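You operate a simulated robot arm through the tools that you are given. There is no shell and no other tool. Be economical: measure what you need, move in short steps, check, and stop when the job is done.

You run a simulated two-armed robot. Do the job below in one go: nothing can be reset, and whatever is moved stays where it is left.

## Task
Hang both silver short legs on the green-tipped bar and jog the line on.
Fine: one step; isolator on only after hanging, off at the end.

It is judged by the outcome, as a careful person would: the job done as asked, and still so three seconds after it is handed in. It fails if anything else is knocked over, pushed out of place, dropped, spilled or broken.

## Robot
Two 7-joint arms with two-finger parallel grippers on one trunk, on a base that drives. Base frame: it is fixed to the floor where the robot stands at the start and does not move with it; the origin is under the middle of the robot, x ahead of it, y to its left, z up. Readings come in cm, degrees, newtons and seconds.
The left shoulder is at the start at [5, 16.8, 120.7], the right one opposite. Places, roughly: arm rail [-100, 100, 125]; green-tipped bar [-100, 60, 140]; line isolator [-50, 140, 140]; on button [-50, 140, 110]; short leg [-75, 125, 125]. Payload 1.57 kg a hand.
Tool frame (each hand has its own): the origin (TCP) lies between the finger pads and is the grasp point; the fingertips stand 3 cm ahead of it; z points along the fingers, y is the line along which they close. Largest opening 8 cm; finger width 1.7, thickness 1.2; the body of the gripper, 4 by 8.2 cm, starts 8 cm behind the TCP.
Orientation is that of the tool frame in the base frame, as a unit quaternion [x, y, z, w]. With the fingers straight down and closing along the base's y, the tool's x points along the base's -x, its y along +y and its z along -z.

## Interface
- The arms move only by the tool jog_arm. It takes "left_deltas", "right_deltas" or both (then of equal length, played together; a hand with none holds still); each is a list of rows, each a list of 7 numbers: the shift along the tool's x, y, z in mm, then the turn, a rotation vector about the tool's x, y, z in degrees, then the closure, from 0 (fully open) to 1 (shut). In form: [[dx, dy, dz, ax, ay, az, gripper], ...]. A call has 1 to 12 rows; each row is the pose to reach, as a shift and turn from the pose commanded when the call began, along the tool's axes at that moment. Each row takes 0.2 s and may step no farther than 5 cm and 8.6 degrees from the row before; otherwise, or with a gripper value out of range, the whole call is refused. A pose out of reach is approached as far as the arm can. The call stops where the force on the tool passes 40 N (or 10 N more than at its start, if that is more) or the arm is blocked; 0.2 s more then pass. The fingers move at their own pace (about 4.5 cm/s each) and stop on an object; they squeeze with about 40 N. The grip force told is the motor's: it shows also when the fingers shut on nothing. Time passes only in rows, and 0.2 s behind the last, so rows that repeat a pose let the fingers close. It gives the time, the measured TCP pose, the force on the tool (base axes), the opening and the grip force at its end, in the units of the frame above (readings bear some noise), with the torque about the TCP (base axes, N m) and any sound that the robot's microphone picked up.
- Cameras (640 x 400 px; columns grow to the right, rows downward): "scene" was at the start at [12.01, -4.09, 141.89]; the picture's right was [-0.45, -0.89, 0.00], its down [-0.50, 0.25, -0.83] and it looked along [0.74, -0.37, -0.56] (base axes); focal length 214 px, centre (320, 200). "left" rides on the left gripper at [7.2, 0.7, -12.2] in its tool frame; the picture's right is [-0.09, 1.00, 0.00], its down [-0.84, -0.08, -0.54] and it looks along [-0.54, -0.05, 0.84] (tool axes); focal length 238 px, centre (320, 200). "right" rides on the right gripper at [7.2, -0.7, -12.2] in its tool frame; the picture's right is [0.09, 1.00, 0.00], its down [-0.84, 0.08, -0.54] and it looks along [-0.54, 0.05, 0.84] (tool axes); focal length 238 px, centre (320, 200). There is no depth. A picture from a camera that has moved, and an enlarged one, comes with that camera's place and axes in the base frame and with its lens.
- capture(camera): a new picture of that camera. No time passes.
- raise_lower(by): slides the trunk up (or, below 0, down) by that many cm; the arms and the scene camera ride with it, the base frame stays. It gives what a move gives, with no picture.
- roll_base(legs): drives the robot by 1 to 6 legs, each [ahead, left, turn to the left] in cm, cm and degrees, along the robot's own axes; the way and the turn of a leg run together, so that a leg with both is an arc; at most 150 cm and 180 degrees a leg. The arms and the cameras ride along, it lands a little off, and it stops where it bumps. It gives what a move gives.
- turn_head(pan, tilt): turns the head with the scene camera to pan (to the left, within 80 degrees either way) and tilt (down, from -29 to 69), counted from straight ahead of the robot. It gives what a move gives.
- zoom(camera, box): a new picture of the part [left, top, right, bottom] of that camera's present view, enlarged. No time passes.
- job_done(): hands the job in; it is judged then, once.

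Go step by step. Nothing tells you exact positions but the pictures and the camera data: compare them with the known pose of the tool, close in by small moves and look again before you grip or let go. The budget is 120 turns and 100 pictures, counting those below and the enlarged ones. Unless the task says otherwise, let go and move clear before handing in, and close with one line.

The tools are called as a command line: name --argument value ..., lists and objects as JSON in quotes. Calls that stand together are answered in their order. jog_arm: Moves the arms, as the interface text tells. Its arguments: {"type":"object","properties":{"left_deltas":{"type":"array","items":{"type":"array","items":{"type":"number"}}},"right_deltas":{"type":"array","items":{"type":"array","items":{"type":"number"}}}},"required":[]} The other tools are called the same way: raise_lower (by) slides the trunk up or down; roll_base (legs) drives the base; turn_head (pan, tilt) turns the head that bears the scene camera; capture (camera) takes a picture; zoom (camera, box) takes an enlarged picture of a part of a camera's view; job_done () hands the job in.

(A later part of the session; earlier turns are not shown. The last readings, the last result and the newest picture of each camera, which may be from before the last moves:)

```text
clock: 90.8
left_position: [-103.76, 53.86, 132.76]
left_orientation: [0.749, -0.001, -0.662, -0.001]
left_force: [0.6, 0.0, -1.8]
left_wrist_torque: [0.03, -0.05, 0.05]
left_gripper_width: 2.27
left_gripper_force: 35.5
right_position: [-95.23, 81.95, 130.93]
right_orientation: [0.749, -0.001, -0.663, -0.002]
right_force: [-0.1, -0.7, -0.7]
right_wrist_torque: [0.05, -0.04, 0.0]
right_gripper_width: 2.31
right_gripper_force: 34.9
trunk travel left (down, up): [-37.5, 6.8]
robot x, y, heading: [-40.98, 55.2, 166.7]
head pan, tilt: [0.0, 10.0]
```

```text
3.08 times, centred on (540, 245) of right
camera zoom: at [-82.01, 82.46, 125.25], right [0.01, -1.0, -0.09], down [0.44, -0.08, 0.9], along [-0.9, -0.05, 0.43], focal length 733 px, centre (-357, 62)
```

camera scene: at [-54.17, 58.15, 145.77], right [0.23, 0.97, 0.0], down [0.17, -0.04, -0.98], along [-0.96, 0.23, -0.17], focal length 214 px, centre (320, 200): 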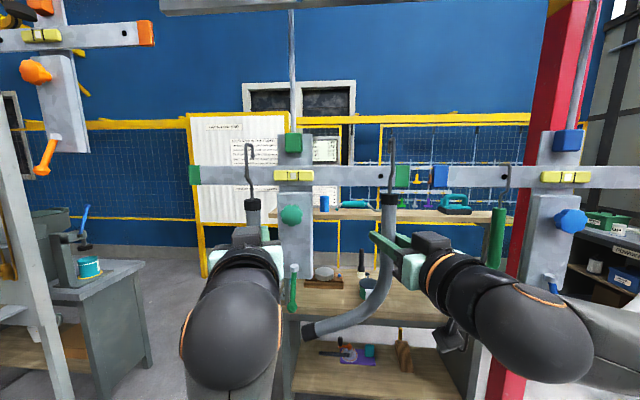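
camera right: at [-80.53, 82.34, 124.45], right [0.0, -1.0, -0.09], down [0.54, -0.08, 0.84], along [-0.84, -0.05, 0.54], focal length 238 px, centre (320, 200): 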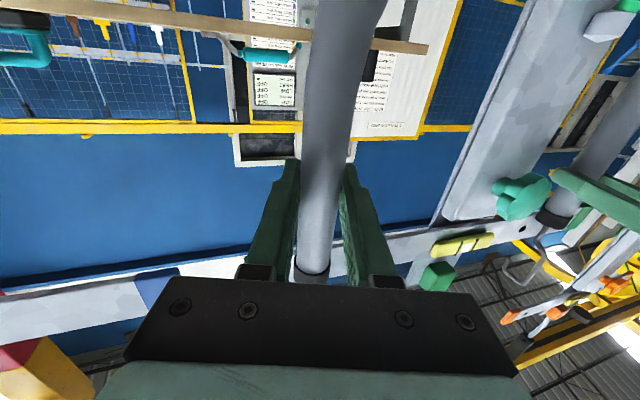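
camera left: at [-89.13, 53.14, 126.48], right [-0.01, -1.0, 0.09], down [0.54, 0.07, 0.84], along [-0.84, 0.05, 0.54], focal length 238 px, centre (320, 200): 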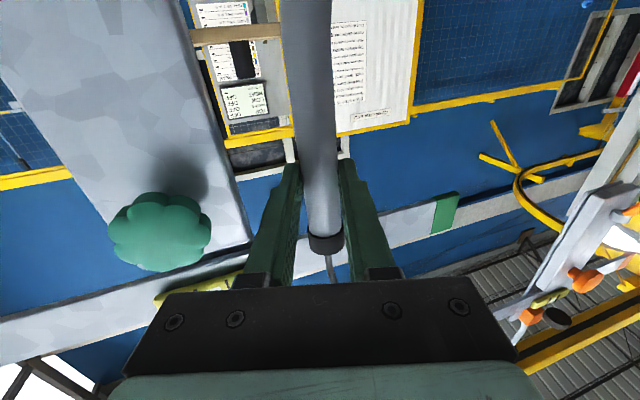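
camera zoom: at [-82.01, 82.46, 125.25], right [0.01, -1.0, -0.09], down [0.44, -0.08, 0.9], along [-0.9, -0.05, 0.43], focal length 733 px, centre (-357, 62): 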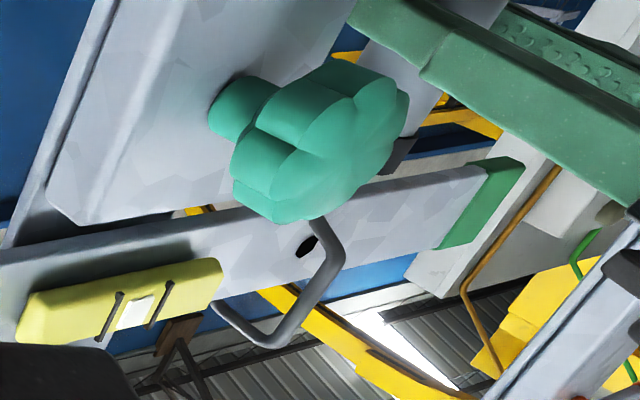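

Tips are now past the bar's back with stems just ahead of its front. I lower both together in small steps.

jog_arm --left_deltas '[[6, 0, 0.7, 0, 0, 0, 1], [12, 0, 1.4, 0, 0, 0, 1], [18, 0, 2.1, 0, 0, 0, 1]]' --right_deltas '[[6, 0, 0.7, 0, 0, 0, 1], [12, 0, 1.4, 0, 0, 0, 1], [18, 0, 2.1, 0, 0, 0, 1]]'

zoom --camera "scene" --box '[210, 110, 430, 240]'

zoom --camera "right" --box '[440, 180, 640, 310]'

```text
clock: 91.7
left_position: [-103.73, 53.87, 130.72]
left_orientation: [0.749, -0.001, -0.663, -0.001]
left_force: [-0.5, 0.8, -1.1]
left_wrist_torque: [0.04, -0.02, 0.0]
left_gripper_width: 2.29
left_gripper_force: 34.7
right_position: [-95.33, 82.0, 129.02]
right_orientation: [0.748, -0.001, -0.663, -0.001]
right_force: [0.1, -0.1, -1.1]
right_wrist_torque: [0.05, 0.01, 0.02]
right_gripper_width: 2.28
right_gripper_force: 35.5
trunk travel left (down, up): [-37.5, 6.8]
robot x, y, heading: [-41.27, 55.21, 167.0]
head pan, tilt: [0.0, 10.0]
```

```text
2.91 times, centred on (320, 175) of scene
camera zoom: at [-54.19, 58.1, 145.77], right [0.23, 0.97, 0.0], down [0.17, -0.04, -0.98], along [-0.96, 0.23, -0.17], focal length 624 px, centre (320, 273)
```

zoom: 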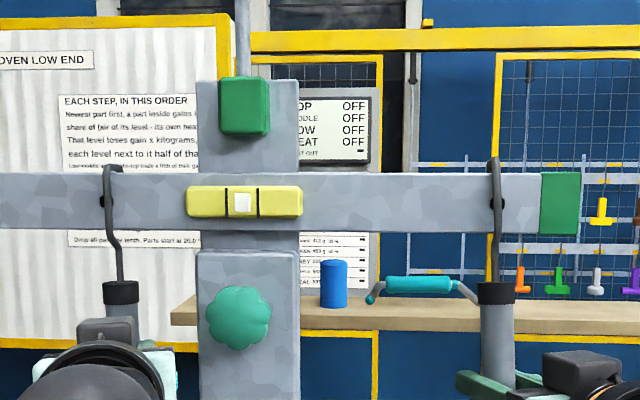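

```text
3.08 times, centred on (540, 245) of right
camera zoom: at [-82.09, 82.5, 123.32], right [0.01, -1.0, -0.09], down [0.44, -0.08, 0.9], along [-0.9, -0.05, 0.43], focal length 733 px, centre (-357, 62)
```

zoom: 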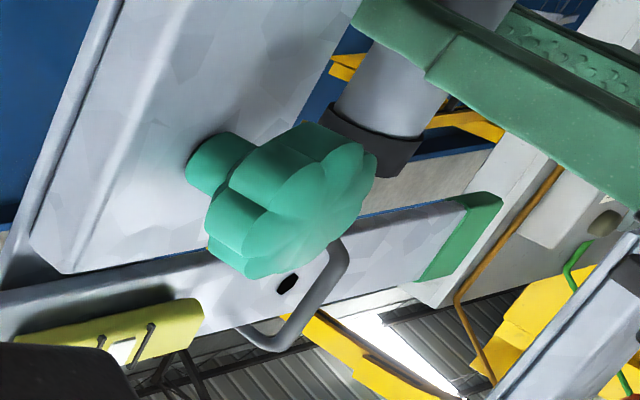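

Both hooks are over the bar with tips behind it, under 1 cm left. I lower the rest until the weight transfers.

jog_arm --left_deltas '[[4, 0, 0.5, 0, -3, 0, 1], [7, 0, 0.8, 0, -5, 0, 1]]' --right_deltas '[[4, 0, 0.5, 0, -3, 0, 1], [7, 0, 0.8, 0, -5, 0, 1]]'

zoom --camera "scene" --box '[210, 110, 430, 240]'

```text
clock: 92.2
left_position: [-103.62, 53.92, 130.42]
left_orientation: [0.716, -0.001, -0.698, -0.002]
left_force: [-5.8, -0.4, 13.5]
left_wrist_torque: [0.07, -0.46, 0.01]
left_gripper_width: 2.3
left_gripper_force: 35.4
right_position: [-95.24, 81.87, 128.39]
right_orientation: [0.719, -0.002, -0.695, -0.001]
right_force: [-5.0, -0.1, 1.2]
right_wrist_torque: [0.12, -0.7, 0.03]
right_gripper_width: 2.28
right_gripper_force: 35.5
trunk travel left (down, up): [-37.5, 6.8]
robot x, y, heading: [-41.21, 55.13, 166.7]
head pan, tilt: [0.0, 10.0]
```

```text
2.91 times, centred on (320, 175) of scene
camera zoom: at [-54.23, 58.08, 145.8], right [0.23, 0.97, 0.0], down [0.17, -0.04, -0.98], along [-0.96, 0.23, -0.17], focal length 624 px, centre (320, 273)
```

zoom: 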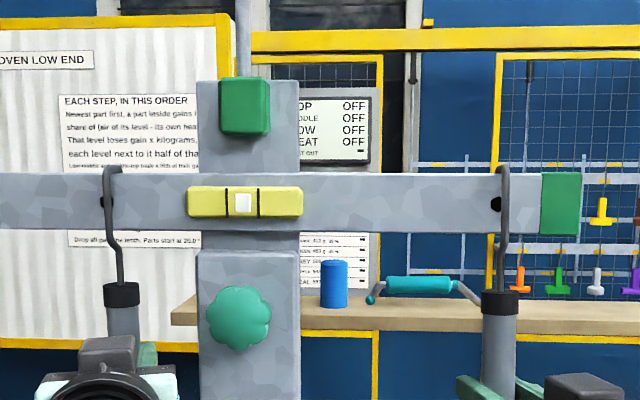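

A is seated; B's hook tip is snug on the bar's back. I ease both forward a little, B down a bit more.

jog_arm --left_deltas '[[-1, 0, 3, 0, 0, 0, 1], [-1, 0, 5, 0, 0, 0, 1]]' --right_deltas '[[1, 0, 3, 0, 0, 0, 1], [3, 0, 6, 0, 0, 0, 1]]'

```text
clock: 92.8
left_position: [-103.94, 53.98, 130.33]
left_orientation: [0.718, -0.003, -0.697, -0.003]
left_force: [3.4, 0.3, 9.0]
left_wrist_torque: [0.11, 0.69, 0.02]
left_gripper_width: 2.31
left_gripper_force: 35.5
right_position: [-95.42, 81.89, 128.35]
right_orientation: [0.717, -0.001, -0.697, -0.002]
right_force: [1.4, -0.1, 4.7]
right_wrist_torque: [0.11, 0.34, 0.0]
right_gripper_width: 2.3
right_gripper_force: 35.7
trunk travel left (down, up): [-37.5, 6.8]
robot x, y, heading: [-41.39, 54.87, 166.9]
head pan, tilt: [0.0, 10.0]
```

Both now rest on the bar. I open the fingers partway, gently.

jog_arm --left_deltas '[[0, 0, -2, 0, 0, 0, 0.9], [0, 0, -2, 0, 0, 0, 0.68], [0, 0, -2, 0, 0, 0, 0.6], [0, 0, -2, 0, 0, 0, 0.5], [0, 0, -2, 0, 0, 0, 0.45], [0, 0, -2, 0, 0, 0, 0.45], [0, 0, -2, 0, 0, 0, 0.45], [0, 0, -2, 0, 0, 0, 0.45]]' --right_deltas '[[0, 0, 0, 0, 0, 0, 0.9], [0, 0, 0, 0, 0, 0, 0.68], [0, 0, 0, 0, 0, 0, 0.6], [0, 0, 0, 0, 0, 0, 0.5], [0, 0, 0, 0, 0, 0, 0.45], [0, 0, 0, 0, 0, 0, 0.45], [0, 0, 0, 0, 0, 0, 0.45], [0, 0, 0, 0, 0, 0, 0.45]]'

zoom --camera "scene" --box '[200, 110, 460, 300]'

capture --camera "right"

capture --camera "left"

```text
clock: 94.7
left_position: [-103.96, 53.97, 130.12]
left_orientation: [0.72, -0.001, -0.694, 0.0]
left_force: [0.4, 0.5, 0.0]
left_wrist_torque: [-0.02, -0.03, 0.0]
left_gripper_width: 4.42
left_gripper_force: 0.4
right_position: [-95.8, 81.91, 127.99]
right_orientation: [0.72, -0.001, -0.694, -0.001]
right_force: [-0.3, 0.5, 1.2]
right_wrist_torque: [0.02, 0.02, -0.01]
right_gripper_width: 4.4
right_gripper_force: 0.2
trunk travel left (down, up): [-37.5, 6.8]
robot x, y, heading: [-41.37, 55.26, 166.9]
head pan, tilt: [0.0, 10.0]
```

```text
2.11 times, centred on (330, 205) of scene
camera zoom: at [-54.16, 58.1, 145.77], right [0.23, 0.97, 0.0], down [0.17, -0.04, -0.98], along [-0.96, 0.23, -0.17], focal length 452 px, centre (299, 190)
```

zoom: 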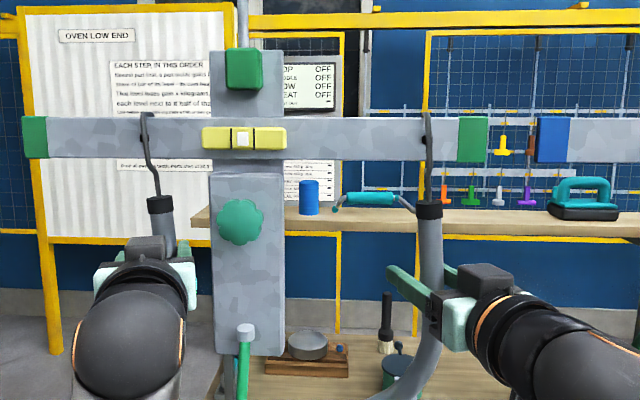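

```text
23 pictures are left
camera right: at [-83.16, 82.49, 121.26], right [0.0, -1.0, -0.09], down [0.51, -0.08, 0.85], along [-0.86, -0.05, 0.51], focal length 238 px, centre (320, 200)
```

right: 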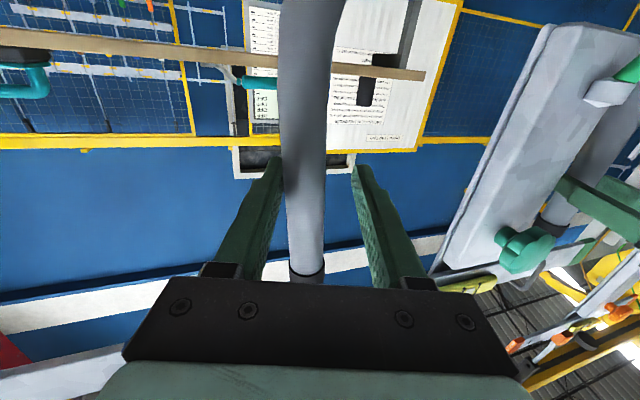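

```text
22 pictures are left
camera left: at [-91.52, 53.27, 123.39], right [-0.01, -1.0, 0.09], down [0.51, 0.08, 0.85], along [-0.86, 0.05, 0.51], focal length 238 px, centre (320, 200)
```

left: 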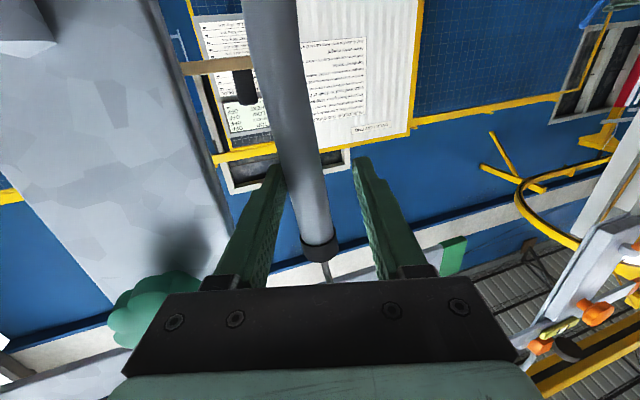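

Both hang free and the bar is level. I centre the fingers on the tubes and withdraw straight back.

jog_arm --left_deltas '[[0, -7, 0, 0, 0, 0, 0.45], [0, -7, -30, 0, 0, 0, 0.45], [0, -7, -65, 0, 0, 0, 0.45], [0, -7, -105, 0, 0, 0, 0.45], [0, -7, -145, 0, 0, 0, 0.45]]' --right_deltas '[[0, -5, 0, 0, 0, 0, 0.45], [0, -5, -30, 0, 0, 0, 0.45], [0, -5, -65, 0, 0, 0, 0.45], [0, -5, -105, 0, 0, 0, 0.45], [0, -5, -145, 0, 0, 0, 0.45]]'

roll_base --legs '[[-15, 0, 0]]'

capture --camera "scene"

```text
clock: 95.8
left_position: [-89.63, 53.88, 131.37]
left_orientation: [0.712, 0.004, -0.702, 0.01]
left_force: [0.0, 0.6, 0.3]
left_wrist_torque: [-0.03, 0.01, 0.0]
left_gripper_width: 4.39
left_gripper_force: 0.1
right_position: [-81.46, 82.59, 128.66]
right_orientation: [0.718, -0.002, -0.696, -0.002]
right_force: [-0.4, 0.9, -0.5]
right_wrist_torque: [0.03, 0.0, 0.02]
right_gripper_width: 4.43
right_gripper_force: 0.0
right hand out of reach, approached as far as the arm can: row 5
trunk travel left (down, up): [-37.5, 6.8]
robot x, y, heading: [-41.12, 54.99, 166.6]
head pan, tilt: [0.0, 10.0]
```

```text
clock: 97.2
left_position: [-74.69, 50.49, 131.33]
left_orientation: [0.713, 0.001, -0.701, 0.01]
left_force: [0.5, -0.3, -0.6]
left_wrist_torque: [0.03, -0.05, 0.02]
left_gripper_width: 4.39
left_gripper_force: 0.0
right_position: [-66.59, 79.07, 128.75]
right_orientation: [0.719, -0.001, -0.695, -0.001]
right_force: [0.4, 0.1, -0.2]
right_wrist_torque: [-0.02, 0.01, -0.02]
right_gripper_width: 4.43
right_gripper_force: 0.1
trunk travel left (down, up): [-37.5, 6.8]
robot x, y, heading: [-26.24, 51.53, 166.8]
head pan, tilt: [0.0, 10.0]
```

```text
21 pictures are left
camera scene: at [-39.19, 54.58, 145.78], right [0.23, 0.97, 0.0], down [0.17, -0.04, -0.98], along [-0.96, 0.23, -0.17], focal length 214 px, centre (320, 200)
```

scene: 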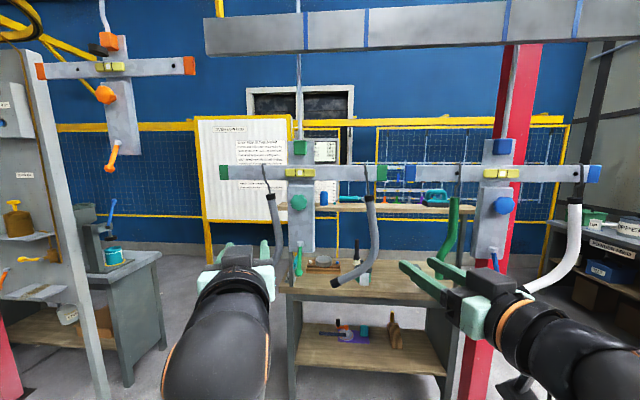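

Both silver short legs hang well on the green-tipped bar. Now I go to the isolator post.

roll_base --legs '[[-12, 0, 0], [0, -36, 0], [0, 0, -40]]'

capture --camera "scene"

```text
clock: 102.3
left_position: [-44.17, 114.26, 131.17]
left_orientation: [0.67, -0.242, -0.664, -0.229]
left_force: [0.9, -0.3, 0.2]
left_wrist_torque: [0.03, 0.01, -0.01]
left_gripper_width: 4.41
left_gripper_force: 0.0
right_position: [-19.71, 130.82, 128.77]
right_orientation: [0.676, -0.247, -0.653, -0.238]
right_force: [0.1, 0.0, -0.2]
right_wrist_torque: [-0.02, 0.0, -0.01]
right_gripper_width: 4.39
right_gripper_force: 0.0
trunk travel left (down, up): [-37.5, 6.8]
robot x, y, heading: [-6.47, 83.9, 126.9]
head pan, tilt: [0.0, 10.0]
```

```text
20 pictures are left
camera scene: at [-14.22, 94.59, 145.77], right [0.8, 0.6, 0.0], down [0.1, -0.14, -0.98], along [-0.59, 0.79, -0.17], focal length 214 px, centre (320, 200)
```

scene: 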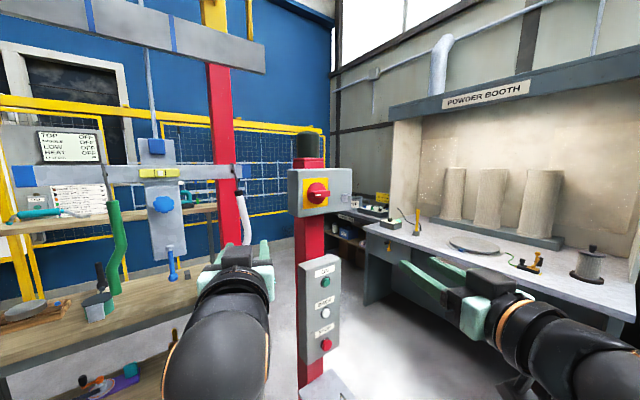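

zoom --camera "scene" --box '[260, 150, 380, 400]'

capture --camera "left"

```text
1.60 times, centred on (320, 275) of scene
camera zoom: at [-14.22, 94.59, 145.77], right [0.8, 0.6, 0.0], down [0.1, -0.14, -0.98], along [-0.59, 0.79, -0.17], focal length 343 px, centre (320, 80)
```

zoom: 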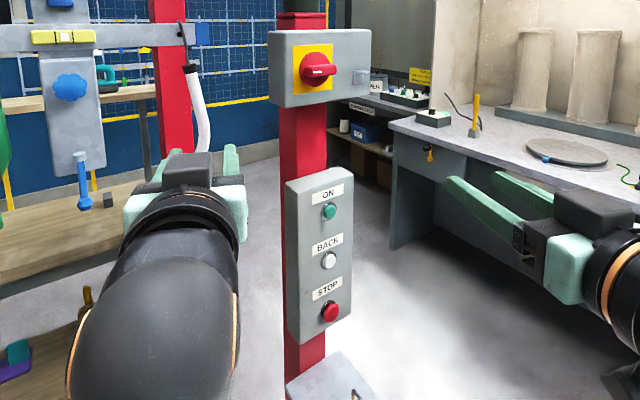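

```text
18 pictures are left
camera left: at [-35.11, 105.88, 124.23], right [-0.63, -0.77, 0.11], down [0.47, -0.26, 0.84], along [-0.62, 0.58, 0.53], focal length 238 px, centre (320, 200)
```

left: 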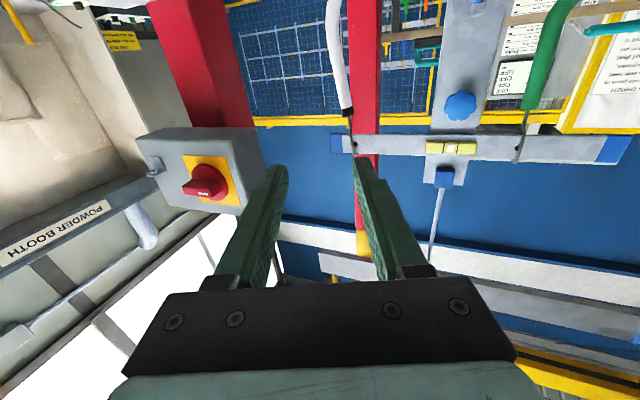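

zoom --camera "scene" --box '[283, 160, 363, 220]'

zoom --camera "left" --box '[130, 120, 270, 220]'

```text
6.67 times, centred on (323, 190) of scene
camera zoom: at [-14.22, 94.59, 145.77], right [0.8, 0.6, 0.0], down [0.1, -0.14, -0.98], along [-0.59, 0.79, -0.17], focal length 1430 px, centre (300, 267)
```

zoom: 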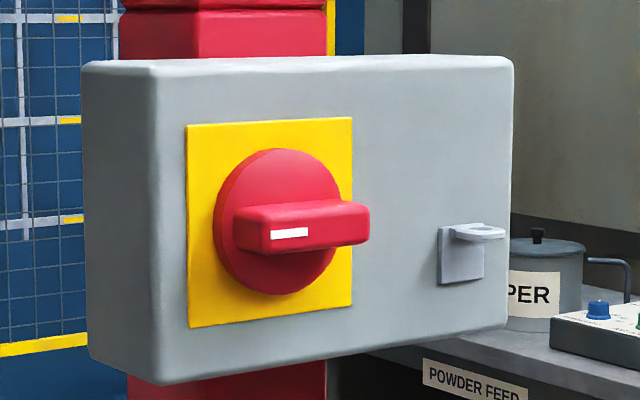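

```text
4.00 times, centred on (200, 170) of left
camera zoom: at [-35.11, 105.88, 124.23], right [-0.63, -0.77, 0.11], down [0.47, -0.26, 0.84], along [-0.62, 0.58, 0.53], focal length 953 px, centre (800, 320)
```

zoom: 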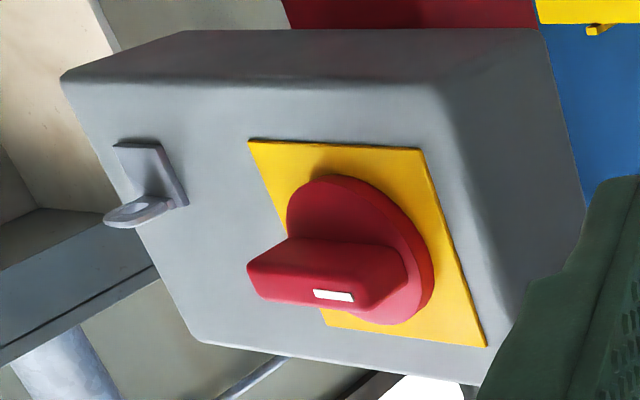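

The pointer mark is on the left (off); the knob turns clockwise to on. The handle's front is near [-45.7, 136.9, 138.1] and the panel faces about heading 160. I place the robot so the right hand stands before it.

roll_base --legs '[[0, 0, 33], [-7, -28.4, 0]]'

capture --camera "scene"

capture --camera "right"

```text
clock: 105.8
left_position: [-38.2, 112.95, 131.22]
left_orientation: [0.711, -0.045, -0.701, -0.033]
left_force: [-0.1, -0.4, 0.5]
left_wrist_torque: [0.04, 0.01, 0.0]
left_gripper_width: 4.42
left_gripper_force: 0.0
right_position: [-26.37, 140.24, 128.57]
right_orientation: [0.718, -0.047, -0.693, -0.045]
right_force: [-0.4, 0.5, 0.3]
right_wrist_torque: [0.02, 0.0, -0.01]
right_gripper_width: 4.42
right_gripper_force: 0.1
trunk travel left (down, up): [-37.5, 6.8]
robot x, y, heading: [10.23, 107.91, 159.5]
head pan, tilt: [0.0, 10.0]
```

```text
15 pictures are left
camera scene: at [-2.36, 112.52, 145.77], right [0.35, 0.94, 0.0], down [0.16, -0.06, -0.98], along [-0.92, 0.35, -0.17], focal length 214 px, centre (320, 200)
```

scene: 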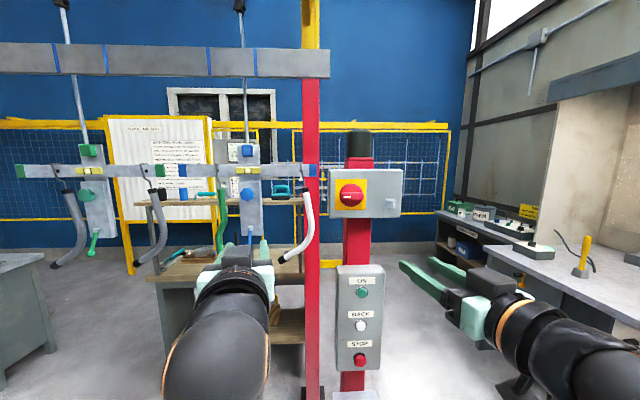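

```text
14 pictures are left
camera right: at [-13.86, 139.16, 121.89], right [-0.13, -0.99, -0.09], down [0.5, -0.14, 0.85], along [-0.86, 0.06, 0.51], focal length 238 px, centre (320, 200)
```

right: 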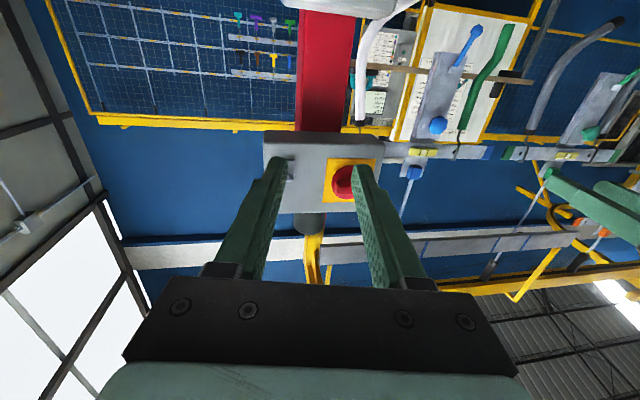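

The panel is now square on. Knob centre is near [-47.9, 137.7, 138.3]. I raise the right hand level with it, square its heading and roll it 90° so the fingers will close vertically on the handle bar.

jog_arm --right_deltas '[[-32, 0, 0, 6, -1, 0, 0.45], [-64, 0, 0, 12, -2, 0, 0.45], [-97, 0, 0, 12, -2, 0, 0.45]]'

jog_arm --right_deltas '[[0, 0, 0, 0, 0, -8.2, 0.45], [0, 0, 0, 0, 0, -16.4, 0.45], [0, 0, 0, 0, 0, -24.6, 0.45], [0, 0, 0, 0, 0, -32.8, 0.45], [0, 0, 0, 0, 0, -41, 0.45], [0, 0, 0, 0, 0, -49.2, 0.45], [0, 0, 0, 0, 0, -57.4, 0.45], [0, 0, 0, 0, 0, -65.6, 0.45], [0, 0, 0, 0, 0, -73.8, 0.45], [0, 0, 0, 0, 0, -82, 0.45], [0, 0, 0, 0, 0, -90, 0.45]]'

capture --camera "right"

```text
clock: 106.6
left_position: [-38.17, 112.94, 131.19]
left_orientation: [0.711, -0.044, -0.701, -0.032]
left_force: [0.5, -0.2, -0.8]
left_wrist_torque: [0.01, -0.02, -0.02]
left_gripper_width: 4.42
left_gripper_force: 0.0
right_position: [-26.69, 140.27, 138.44]
right_orientation: [-0.697, 0.118, 0.697, 0.122]
right_force: [-0.7, -0.3, 0.6]
right_wrist_torque: [0.03, -0.03, -0.01]
right_gripper_width: 4.41
right_gripper_force: 0.1
trunk travel left (down, up): [-37.5, 6.8]
robot x, y, heading: [10.05, 107.94, 159.3]
head pan, tilt: [0.0, 10.0]
```

```text
clock: 109.0
left_position: [-38.22, 112.73, 131.25]
left_orientation: [0.711, -0.044, -0.701, -0.033]
left_force: [-0.3, 0.6, 0.3]
left_wrist_torque: [0.0, -0.02, -0.04]
left_gripper_width: 4.4
left_gripper_force: 0.0
right_position: [-26.73, 140.13, 138.38]
right_orientation: [-0.576, -0.409, 0.407, 0.579]
right_force: [-1.1, -0.4, -0.2]
right_wrist_torque: [0.01, 0.04, 0.01]
right_gripper_width: 4.39
right_gripper_force: 0.0
trunk travel left (down, up): [-37.5, 6.8]
robot x, y, heading: [9.8, 108.01, 159.6]
head pan, tilt: [0.0, 10.0]
```

```text
13 pictures are left
camera right: at [-12.63, 142.81, 139.07], right [0.03, 0.09, -1.0], down [0.23, -0.97, -0.08], along [-0.97, -0.23, -0.05], focal length 238 px, centre (320, 200)
```

right: 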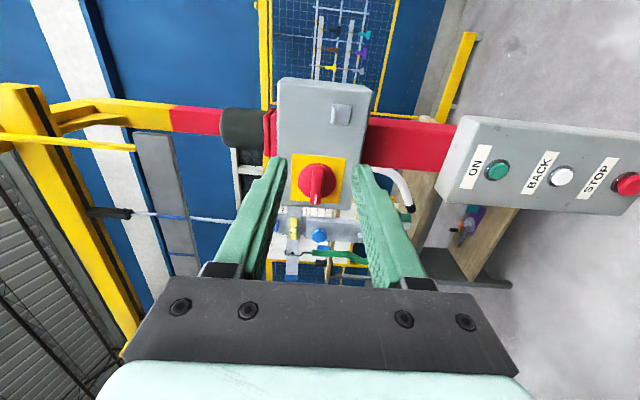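

The knob lies between the fingers' line of approach. I move 9.4 cm left, then forward to about 4.5 cm short and check.

jog_arm --right_deltas '[[-47, 2, 0, 0, 0, 0, 0.45], [-94, 3, 10, 0, 0, 0, 0.45], [-94, 3, 55, 0, 0, 0, 0.45], [-94, 3, 95, 0, 0, 0, 0.45], [-94, 3, 115, 0, 0, 0, 0.45]]'

capture --camera "right"

```text
clock: 110.2
left_position: [-38.36, 112.96, 131.13]
left_orientation: [0.711, -0.044, -0.701, -0.033]
left_force: [0.4, -0.1, -0.1]
left_wrist_torque: [-0.01, 0.02, 0.03]
left_gripper_width: 4.41
left_gripper_force: 0.1
right_position: [-40.92, 135.42, 137.97]
right_orientation: [-0.577, -0.408, 0.407, 0.579]
right_force: [0.5, -0.2, 0.2]
right_wrist_torque: [0.04, 0.02, 0.0]
right_gripper_width: 4.4
right_gripper_force: 0.0
trunk travel left (down, up): [-37.5, 6.8]
robot x, y, heading: [9.7, 108.0, 159.3]
head pan, tilt: [0.0, 10.0]
```

```text
12 pictures are left
camera right: at [-26.81, 138.1, 138.63], right [0.03, 0.09, -1.0], down [0.23, -0.97, -0.08], along [-0.97, -0.23, -0.05], focal length 238 px, centre (320, 200)
```

right: 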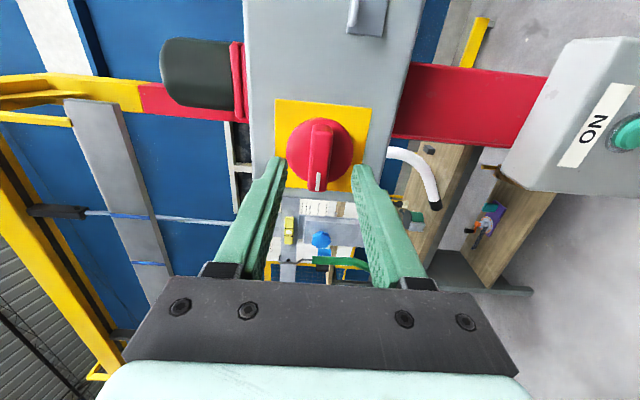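

Slight shift right of 5 mm, forward 4 cm, then close on the handle bar.

jog_arm --right_deltas '[[5, 0, 15, 0, 0, 0, 0.45], [5, 0, 30, 0, 0, 0, 0.45], [5, 0, 40, 0, 0, 0, 0.45], [5, 0, 40, 0, 0, 0, 0.7], [5, 0, 40, 0, 0, 0, 1], [5, 0, 40, 0, 0, 0, 1], [5, 0, 40, 0, 0, 0, 1]]'

capture --camera "right"

```text
clock: 111.8
left_position: [-37.69, 112.89, 131.54]
left_orientation: [0.71, -0.045, -0.702, -0.034]
left_force: [0.4, 0.0, 0.3]
left_wrist_torque: [0.01, 0.0, -0.03]
left_gripper_width: 4.39
left_gripper_force: 0.1
right_position: [-43.81, 136.79, 137.94]
right_orientation: [-0.576, -0.41, 0.407, 0.578]
right_force: [28.9, -7.6, -13.6]
right_wrist_torque: [-0.14, -0.59, 0.12]
right_gripper_width: 1.6
right_gripper_force: 27.9
trunk travel left (down, up): [-37.5, 6.8]
robot x, y, heading: [10.05, 107.78, 159.3]
head pan, tilt: [0.0, 10.0]
```

```text
11 pictures are left
camera right: at [-29.87, 139.49, 138.64], right [0.03, 0.09, -1.0], down [0.23, -0.97, -0.08], along [-0.97, -0.23, -0.05], focal length 238 px, centre (320, 200)
```

right: 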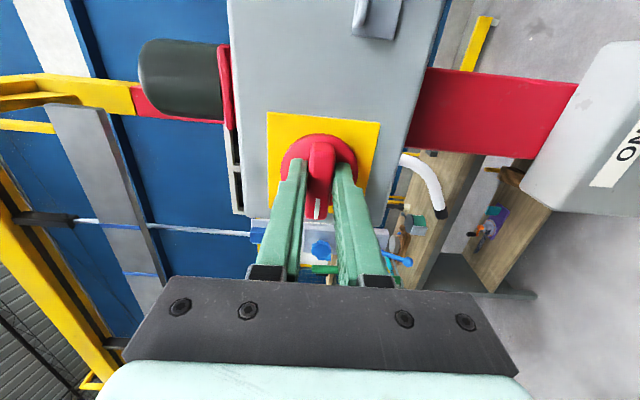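

Tips press on the disc (29 N). I open, back off 8 mm, centre 5 mm right on the knob's axis and close again.

jog_arm --right_deltas '[[0, 0, 0, 0, 0, 0, 0.6], [0, 0, -14, 0, 0, 0, 0.6], [5, 0, -14, 0, 0, 0, 0.6], [5, 0, -14, 0, 0, 0, 0.8], [5, 0, -14, 0, 0, 0, 1], [5, 0, -14, 0, 0, 0, 1], [5, 0, -14, 0, 0, 0, 1]]'

```text
clock: 113.4
left_position: [-38.18, 112.93, 131.18]
left_orientation: [0.711, -0.044, -0.701, -0.032]
left_force: [-0.6, -0.3, -0.1]
left_wrist_torque: [0.0, -0.02, -0.01]
left_gripper_width: 4.43
left_gripper_force: 0.0
right_position: [-42.85, 137.0, 138.03]
right_orientation: [-0.577, -0.409, 0.406, 0.579]
right_force: [-2.8, 1.0, 0.9]
right_wrist_torque: [-0.2, -0.03, -0.15]
right_gripper_width: 1.56
right_gripper_force: 30.8
trunk travel left (down, up): [-37.5, 6.8]
robot x, y, heading: [10.22, 107.46, 159.7]
head pan, tilt: [0.0, 10.0]
```

Now gripped with little side force. Legs are hung, so I turn the isolator clockwise 90°.

jog_arm --right_deltas '[[0, 0, 0, 0, 0, 8.2, 1], [0, 0, 0, 0, 0, 16.4, 1], [0, 0, 0, 0, 0, 24.6, 1], [0, 0, 0, 0, 0, 32.8, 1], [0, 0, 0, 0, 0, 41, 1], [0, 0, 0, 0, 0, 49.2, 1], [0, 0, 0, 0, 0, 57.4, 1], [0, 0, 0, 0, 0, 65.6, 1], [0, 0, 0, 0, 0, 73.8, 1], [0, 0, 0, 0, 0, 82, 1], [0, 0, 0, 0, 0, 90, 1]]'

capture --camera "right"

```text
clock: 115.8
left_position: [-38.52, 112.58, 131.18]
left_orientation: [0.712, -0.044, -0.7, -0.034]
left_force: [0.2, 0.4, 0.1]
left_wrist_torque: [-0.01, -0.02, -0.03]
left_gripper_width: 4.39
left_gripper_force: 0.0
right_position: [-43.34, 136.13, 137.51]
right_orientation: [0.703, -0.113, -0.692, -0.117]
right_force: [-5.6, -20.8, -22.4]
right_wrist_torque: [-0.1, -0.75, 0.93]
right_gripper_width: 1.59
right_gripper_force: 31.6
trunk travel left (down, up): [-37.5, 6.8]
robot x, y, heading: [10.2, 107.65, 159.7]
head pan, tilt: [0.0, 10.0]
```

```text
10 pictures are left
camera right: at [-31.28, 132.81, 130.39], right [-0.32, -0.94, -0.1], down [0.48, -0.25, 0.84], along [-0.82, 0.22, 0.53], focal length 238 px, centre (320, 200)
```

right: 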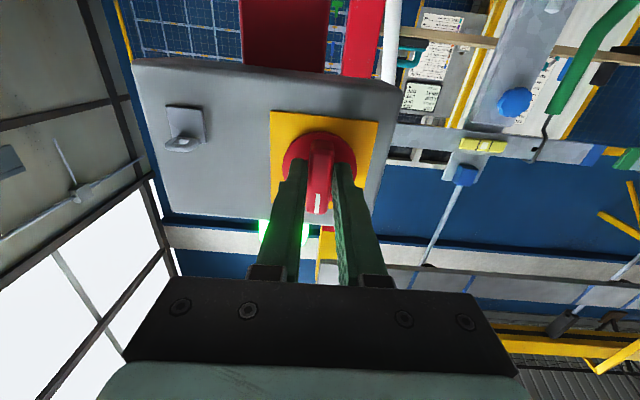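

The handle is vertical with its mark up, and the lamp on the post is lit green. I release, back off, and look at the button.

jog_arm --right_deltas '[[0, 0, 0, 0, 0, 0, 0.6], [0, 0, 0, 0, 0, 0, 0.5], [0, 0, -35, 0, 0, 0, 0.5], [0, 0, -75, 0, 0, 0, 0.5], [40, -15, -75, 0, 0, 0, 1], [80, -35, -75, 0, 0, 0, 1], [125, -50, -75, 0, 0, 0, 1], [170, -50, -75, 0, 0, 0, 1], [215, -50, -75, 0, 0, 0, 1], [255, -50, -75, 0, 0, 0, 1], [268, -50, -75, 0, 0, 0, 1]]'

capture --camera "scene"

capture --camera "right"

```text
clock: 118.2
left_position: [-38.17, 112.92, 131.14]
left_orientation: [0.711, -0.046, -0.701, -0.033]
left_force: [-0.1, 0.5, -0.1]
left_wrist_torque: [0.0, 0.03, 0.0]
left_gripper_width: 4.39
left_gripper_force: 0.1
right_position: [-34.33, 135.74, 113.92]
right_orientation: [0.697, -0.121, -0.696, -0.123]
right_force: [-0.1, -0.1, 0.7]
right_wrist_torque: [-0.03, -0.01, -0.04]
right_gripper_width: 0.02
right_gripper_force: 21.0
right hand out of reach, approached as far as the arm can: row 9, 10, 11
trunk travel left (down, up): [-37.5, 6.8]
robot x, y, heading: [9.83, 107.83, 159.6]
head pan, tilt: [0.0, 10.0]
```

```text
9 pictures are left
camera scene: at [-2.37, 112.5, 145.77], right [0.35, 0.94, 0.0], down [0.16, -0.06, -0.98], along [-0.92, 0.35, -0.17], focal length 214 px, centre (320, 200)
```

scene: 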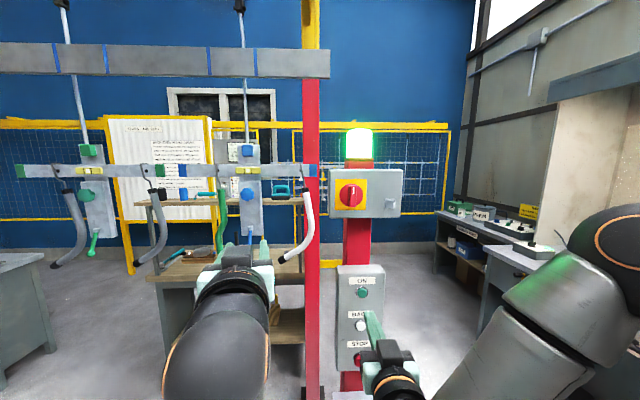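

```text
8 pictures are left
camera right: at [-22.42, 132.17, 106.79], right [-0.34, -0.94, -0.1], down [0.48, -0.26, 0.84], along [-0.81, 0.24, 0.54], focal length 238 px, centre (320, 200)
```

right: 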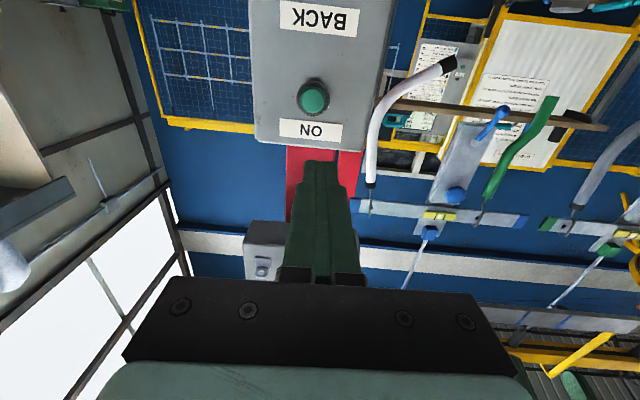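

The isolator is on. The arm can't fold lower here, so I lower the trunk 3 cm to bring the closed fingers to the ON button's height (z 111.3).

raise_lower --by -3

jog_arm --right_deltas '[[0, 0, 20, 0, 0, 0, 1], [0, 0, 40, 0, 0, 0, 1]]'

```text
clock: 119.0
left_position: [-38.17, 112.85, 128.24]
left_orientation: [0.711, -0.046, -0.701, -0.034]
left_force: [-0.3, 0.1, -0.8]
left_wrist_torque: [-0.03, 0.0, -0.03]
left_gripper_width: 4.42
left_gripper_force: 0.0
right_position: [-34.22, 135.63, 111.0]
right_orientation: [0.697, -0.12, -0.696, -0.123]
right_force: [-0.3, 0.0, 0.9]
right_wrist_torque: [-0.03, -0.01, -0.02]
right_gripper_width: 0.02
right_gripper_force: 20.9
trunk travel left (down, up): [-34.5, 9.8]
robot x, y, heading: [9.67, 107.97, 159.4]
head pan, tilt: [0.0, 10.0]
```

```text
clock: 119.6
left_position: [-38.22, 112.88, 128.2]
left_orientation: [0.712, -0.045, -0.7, -0.033]
left_force: [-0.3, 0.8, -0.2]
left_wrist_torque: [0.01, 0.04, 0.0]
left_gripper_width: 4.42
left_gripper_force: 0.1
right_position: [-38.14, 136.29, 111.22]
right_orientation: [0.699, -0.123, -0.693, -0.125]
right_force: [0.2, 0.3, -0.3]
right_wrist_torque: [0.04, 0.02, -0.05]
right_gripper_width: 0.0
right_gripper_force: 21.2
right hand out of reach, approached as far as the arm can: row 2
trunk travel left (down, up): [-34.5, 9.8]
robot x, y, heading: [9.82, 108.17, 159.5]
head pan, tilt: [0.0, 10.0]
```

The arm is at an awkward fold, so I use the base for the sideways and part of the forward correction.

roll_base --legs '[[4, -1.8, 0]]'

jog_arm --right_deltas '[[0, 0, 8, 0, 0, 0, 1]]'

zoom --camera "right" --box '[200, 60, 440, 220]'

```text
clock: 120.5
left_position: [-41.36, 116.11, 128.15]
left_orientation: [0.711, -0.044, -0.701, -0.033]
left_force: [-0.2, 0.3, 0.4]
left_wrist_torque: [-0.04, 0.03, 0.02]
left_gripper_width: 4.39
left_gripper_force: 0.0
right_position: [-41.25, 139.49, 111.27]
right_orientation: [0.699, -0.123, -0.694, -0.124]
right_force: [1.1, -0.5, 0.9]
right_wrist_torque: [-0.02, 0.0, 0.01]
right_gripper_width: 0.0
right_gripper_force: 21.0
trunk travel left (down, up): [-34.5, 9.8]
robot x, y, heading: [6.86, 110.89, 159.1]
head pan, tilt: [0.0, 10.0]
```

```text
clock: 120.9
left_position: [-41.3, 115.95, 128.23]
left_orientation: [0.711, -0.046, -0.701, -0.033]
left_force: [-0.5, -0.2, 0.9]
left_wrist_torque: [0.01, -0.03, 0.01]
left_gripper_width: 4.4
left_gripper_force: 0.1
right_position: [-41.91, 139.72, 111.3]
right_orientation: [0.699, -0.124, -0.693, -0.126]
right_force: [0.3, -0.3, -0.2]
right_wrist_torque: [0.01, 0.01, 0.0]
right_gripper_width: 0.0
right_gripper_force: 20.9
trunk travel left (down, up): [-34.5, 9.8]
robot x, y, heading: [7.07, 110.87, 159.1]
head pan, tilt: [0.0, 10.0]
```

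```text
2.50 times, centred on (320, 140) of right
camera zoom: at [-30.07, 136.12, 104.2], right [-0.35, -0.93, -0.1], down [0.47, -0.26, 0.84], along [-0.81, 0.25, 0.53], focal length 596 px, centre (320, 350)
```

zoom: 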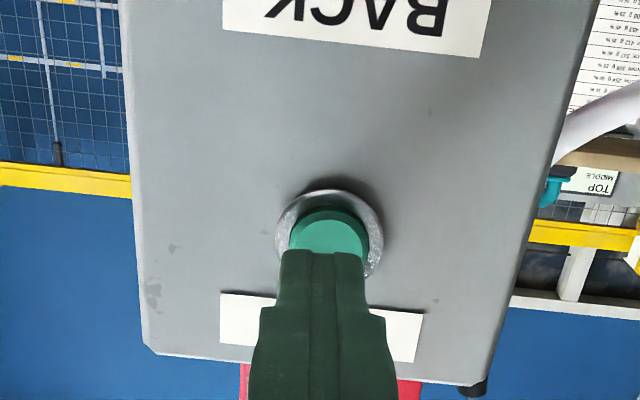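

Well aimed at ON. I press it once in short steps and pull back.

jog_arm --right_deltas '[[0, 0, 24, 0, 0, 0, 1], [0, 0, 30, 0, 0, 0, 1], [0, 0, 34, 0, 0, 0, 1], [0, 0, 10, 0, 0, 0, 1], [0, 0, 0, 0, 0, 0, 1]]'

```text
clock: 122.1
left_position: [-41.32, 115.95, 128.17]
left_orientation: [0.711, -0.045, -0.701, -0.033]
left_force: [-0.3, -0.1, 0.2]
left_wrist_torque: [0.0, 0.01, 0.0]
left_gripper_width: 4.39
left_gripper_force: 0.1
right_position: [-42.0, 139.73, 111.48]
right_orientation: [0.698, -0.125, -0.694, -0.127]
right_force: [0.0, -0.1, 0.1]
right_wrist_torque: [-0.02, 0.04, -0.03]
right_gripper_width: 0.04
right_gripper_force: 21.5
right hand out of reach, approached as far as the arm can: row 1, 2, 3
trunk travel left (down, up): [-34.5, 9.8]
robot x, y, heading: [7.11, 111.15, 159.3]
head pan, tilt: [0.0, 10.0]
```

The arm reached its limit before the button (no sound). I draw back 2 cm, roll the base closer by 4.3 cm, and then press within reach.

jog_arm --right_deltas '[[0, 0, -10, 0, 0, 0, 1], [0, 0, -20, 0, 0, 0, 1]]'

roll_base --legs '[[4, 0, 0]]'

zoom --camera "right" --box '[200, 60, 440, 220]'

```text
clock: 122.7
left_position: [-41.3, 116.05, 128.3]
left_orientation: [0.711, -0.045, -0.701, -0.034]
left_force: [0.5, 0.3, -0.7]
left_wrist_torque: [0.02, -0.01, 0.01]
left_gripper_width: 4.41
left_gripper_force: 0.1
right_position: [-40.11, 138.97, 111.48]
right_orientation: [0.697, -0.124, -0.695, -0.125]
right_force: [-0.1, -0.8, -0.9]
right_wrist_torque: [0.02, -0.04, 0.01]
right_gripper_width: 0.0
right_gripper_force: 21.3
trunk travel left (down, up): [-34.5, 9.8]
robot x, y, heading: [7.12, 110.85, 159.7]
head pan, tilt: [0.0, 10.0]
```

```text
clock: 123.6
left_position: [-45.19, 117.46, 128.34]
left_orientation: [0.711, -0.045, -0.701, -0.033]
left_force: [-0.5, 0.5, 0.6]
left_wrist_torque: [0.02, 0.03, 0.0]
left_gripper_width: 4.39
left_gripper_force: 0.1
right_position: [-43.81, 140.47, 111.52]
right_orientation: [0.698, -0.123, -0.694, -0.125]
right_force: [0.3, -0.5, -0.2]
right_wrist_torque: [-0.02, -0.05, 0.01]
right_gripper_width: 0.02
right_gripper_force: 21.1
trunk travel left (down, up): [-34.5, 9.8]
robot x, y, heading: [3.09, 112.02, 159.6]
head pan, tilt: [0.0, 10.0]
```

```text
2.50 times, centred on (320, 140) of right
camera zoom: at [-31.94, 136.87, 104.31], right [-0.34, -0.93, -0.1], down [0.48, -0.26, 0.84], along [-0.81, 0.24, 0.54], focal length 596 px, centre (320, 350)
```

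zoom: 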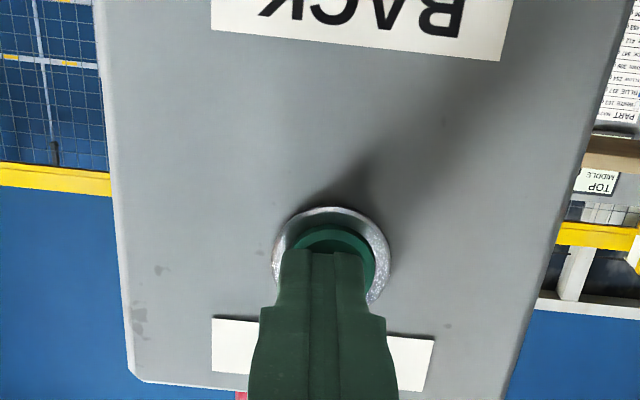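

About 1 cm to go. Press once and draw back.

jog_arm --right_deltas '[[0, 2, 6, 0, 0, 0, 1], [0, 2, 11, 0, 0, 0, 1], [0, 2, 15, 0, 0, 0, 1], [0, 0, 0, 0, 0, 0, 1], [0, 0, -10, 0, 0, 0, 1]]'

```text
clock: 124.8
left_position: [-45.15, 117.49, 128.24]
left_orientation: [0.711, -0.045, -0.701, -0.033]
left_force: [0.2, 0.2, -0.6]
left_wrist_torque: [-0.01, 0.0, -0.01]
left_gripper_width: 4.42
left_gripper_force: 0.1
right_position: [-42.89, 140.09, 111.66]
right_orientation: [0.697, -0.123, -0.695, -0.124]
right_force: [0.4, 0.9, -0.2]
right_wrist_torque: [-0.01, 0.01, -0.01]
right_gripper_width: 0.03
right_gripper_force: 21.7
trunk travel left (down, up): [-34.5, 9.8]
robot x, y, heading: [3.04, 112.31, 159.4]
head pan, tilt: [0.0, 10.0]
```

No sound was reported, so I check whether the line has moved.

capture --camera "scene"

```text
5 pictures are left
camera scene: at [-9.27, 116.99, 142.77], right [0.35, 0.94, 0.0], down [0.16, -0.06, -0.98], along [-0.92, 0.35, -0.17], focal length 214 px, centre (320, 200)
```

scene: 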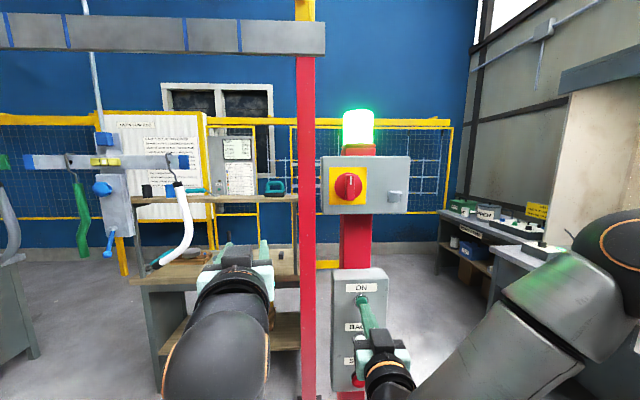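

The ON press worked: the line is moving on (blue has moved along toward green's old place). I draw the hand back and let the motion finish, and raise the trunk again.

jog_arm --right_deltas '[[0, 0, -25, 0, 0, 0, 1], [-40, 0, -45, 0, 0, 0, 1], [-80, 0, -45, 0, 0, 0, 1], [-120, 0, -45, 0, 0, 0, 1], [-160, 0, -45, 0, 0, 0, 1], [-200, 0, -45, 0, 0, 0, 1], [-235, 0, -45, 0, 0, 0, 0.6], [-235, 0, -45, 0, 0, 0, 0.45], [-235, 0, -45, 0, 0, 0, 0.45]]'

raise_lower --by 3

capture --camera "scene"

```text
clock: 126.8
left_position: [-45.09, 117.34, 128.15]
left_orientation: [0.711, -0.045, -0.701, -0.033]
left_force: [-0.2, 0.0, 0.2]
left_wrist_torque: [0.02, 0.01, -0.01]
left_gripper_width: 4.41
left_gripper_force: 0.0
right_position: [-38.67, 138.53, 135.18]
right_orientation: [0.698, -0.123, -0.694, -0.125]
right_force: [-0.3, 0.6, 0.3]
right_wrist_torque: [-0.03, 0.01, 0.01]
right_gripper_width: 4.39
right_gripper_force: 0.0
trunk travel left (down, up): [-34.5, 9.8]
robot x, y, heading: [3.12, 112.5, 159.6]
head pan, tilt: [0.0, 10.0]
```

```text
clock: 127.5
left_position: [-45.09, 117.49, 131.29]
left_orientation: [0.711, -0.045, -0.701, -0.033]
left_force: [-0.1, 0.5, 0.1]
left_wrist_torque: [-0.01, -0.02, 0.02]
left_gripper_width: 4.4
left_gripper_force: 0.0
right_position: [-38.65, 138.34, 138.13]
right_orientation: [0.698, -0.124, -0.694, -0.126]
right_force: [0.0, 0.3, 0.3]
right_wrist_torque: [0.02, -0.02, 0.01]
right_gripper_width: 4.41
right_gripper_force: 0.1
trunk travel left (down, up): [-37.5, 6.8]
robot x, y, heading: [3.37, 112.47, 159.5]
head pan, tilt: [0.0, 10.0]
```

```text
4 pictures are left
camera scene: at [-9.26, 117.0, 145.77], right [0.35, 0.94, 0.0], down [0.16, -0.06, -0.98], along [-0.92, 0.35, -0.17], focal length 214 px, centre (320, 200)
```

scene: 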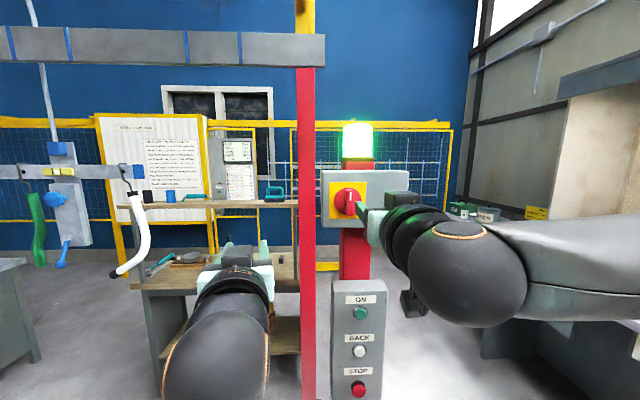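

The step is complete: blue now stands exactly where green was, and the motion has stopped. I line the open fingers up with the now vertical handle, and grip it.

jog_arm --right_deltas '[[0, 18, 0, 0, 0, 0, 0.45], [3, 36, 0, 0, 0, 0, 0.45], [3, 36, 18, 0, 0, 0, 0.45], [3, 36, 33, 0, 0, 0, 0.45]]'

capture --camera "right"

```text
clock: 128.5
left_position: [-44.98, 117.45, 131.2]
left_orientation: [0.711, -0.045, -0.701, -0.033]
left_force: [-1.0, 0.2, -0.3]
left_wrist_torque: [-0.02, 0.0, 0.02]
left_gripper_width: 4.42
left_gripper_force: 0.0
right_position: [-43.04, 136.21, 138.04]
right_orientation: [0.698, -0.122, -0.695, -0.124]
right_force: [-0.7, 0.6, 0.2]
right_wrist_torque: [-0.02, -0.02, 0.03]
right_gripper_width: 4.38
right_gripper_force: 0.0
trunk travel left (down, up): [-37.5, 6.8]
robot x, y, heading: [2.98, 112.02, 159.4]
head pan, tilt: [0.0, 10.0]
```

```text
3 pictures are left
camera right: at [-31.15, 132.55, 130.81], right [-0.34, -0.93, -0.1], down [0.48, -0.26, 0.84], along [-0.81, 0.24, 0.54], focal length 238 px, centre (320, 200)
```

right: 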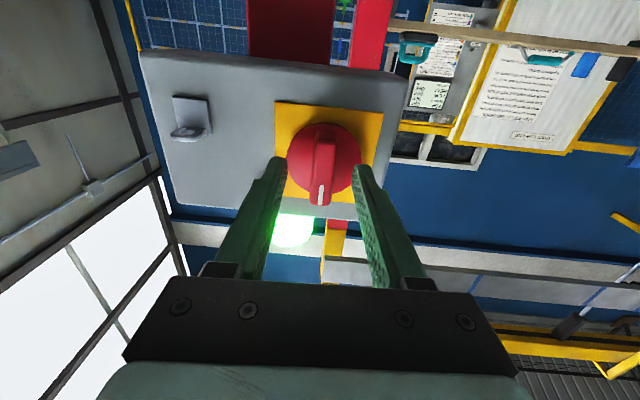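

The handle is centred between the fingers. I close and turn it back 90° counter-clockwise.

jog_arm --right_deltas '[[0, 0, 2, 0, 0, 0, 0.7], [0, 0, 2, 0, 0, 0, 1], [0, 0, 2, 0, 0, 0, 1], [0, 0, 2, 0, 0, 0, 1]]'

jog_arm --right_deltas '[[0, 0, 0, 0, 0, -8.2, 1], [0, 0, 0, 0, 0, -16.4, 1], [0, 0, 0, 0, 0, -24.6, 1], [0, 0, 0, 0, 0, -32.8, 1], [0, 0, 0, 0, 0, -41, 1], [0, 0, 0, 0, 0, -49.2, 1], [0, 0, 0, 0, 0, -57.4, 1], [0, 0, 0, 0, 0, -65.6, 1], [0, 0, 0, 0, 0, -73.8, 1], [0, 0, 0, 0, 0, -82, 1], [0, 0, 0, 0, 0, -90, 1]]'

```text
clock: 129.5
left_position: [-45.05, 117.37, 131.23]
left_orientation: [0.711, -0.045, -0.701, -0.034]
left_force: [-0.1, -0.3, 0.0]
left_wrist_torque: [0.02, 0.0, -0.02]
left_gripper_width: 4.37
left_gripper_force: 0.0
right_position: [-43.21, 135.97, 137.8]
right_orientation: [0.698, -0.121, -0.694, -0.125]
right_force: [-3.8, -4.5, -1.0]
right_wrist_torque: [0.1, 0.25, 0.58]
right_gripper_width: 1.62
right_gripper_force: 31.4
trunk travel left (down, up): [-37.5, 6.8]
robot x, y, heading: [2.97, 112.34, 159.3]
head pan, tilt: [0.0, 10.0]
```

```text
clock: 131.9
left_position: [-45.12, 117.27, 131.31]
left_orientation: [0.711, -0.044, -0.701, -0.033]
left_force: [0.5, -0.6, 0.1]
left_wrist_torque: [0.0, -0.01, 0.01]
left_gripper_width: 4.42
left_gripper_force: 0.1
right_position: [-43.1, 136.04, 138.01]
right_orientation: [-0.578, -0.406, 0.403, 0.581]
right_force: [-8.2, -4.4, 15.8]
right_wrist_torque: [-0.28, 0.27, 0.39]
right_gripper_width: 1.58
right_gripper_force: 31.9
trunk travel left (down, up): [-37.5, 6.8]
robot x, y, heading: [2.95, 112.54, 159.3]
head pan, tilt: [0.0, 10.0]
```

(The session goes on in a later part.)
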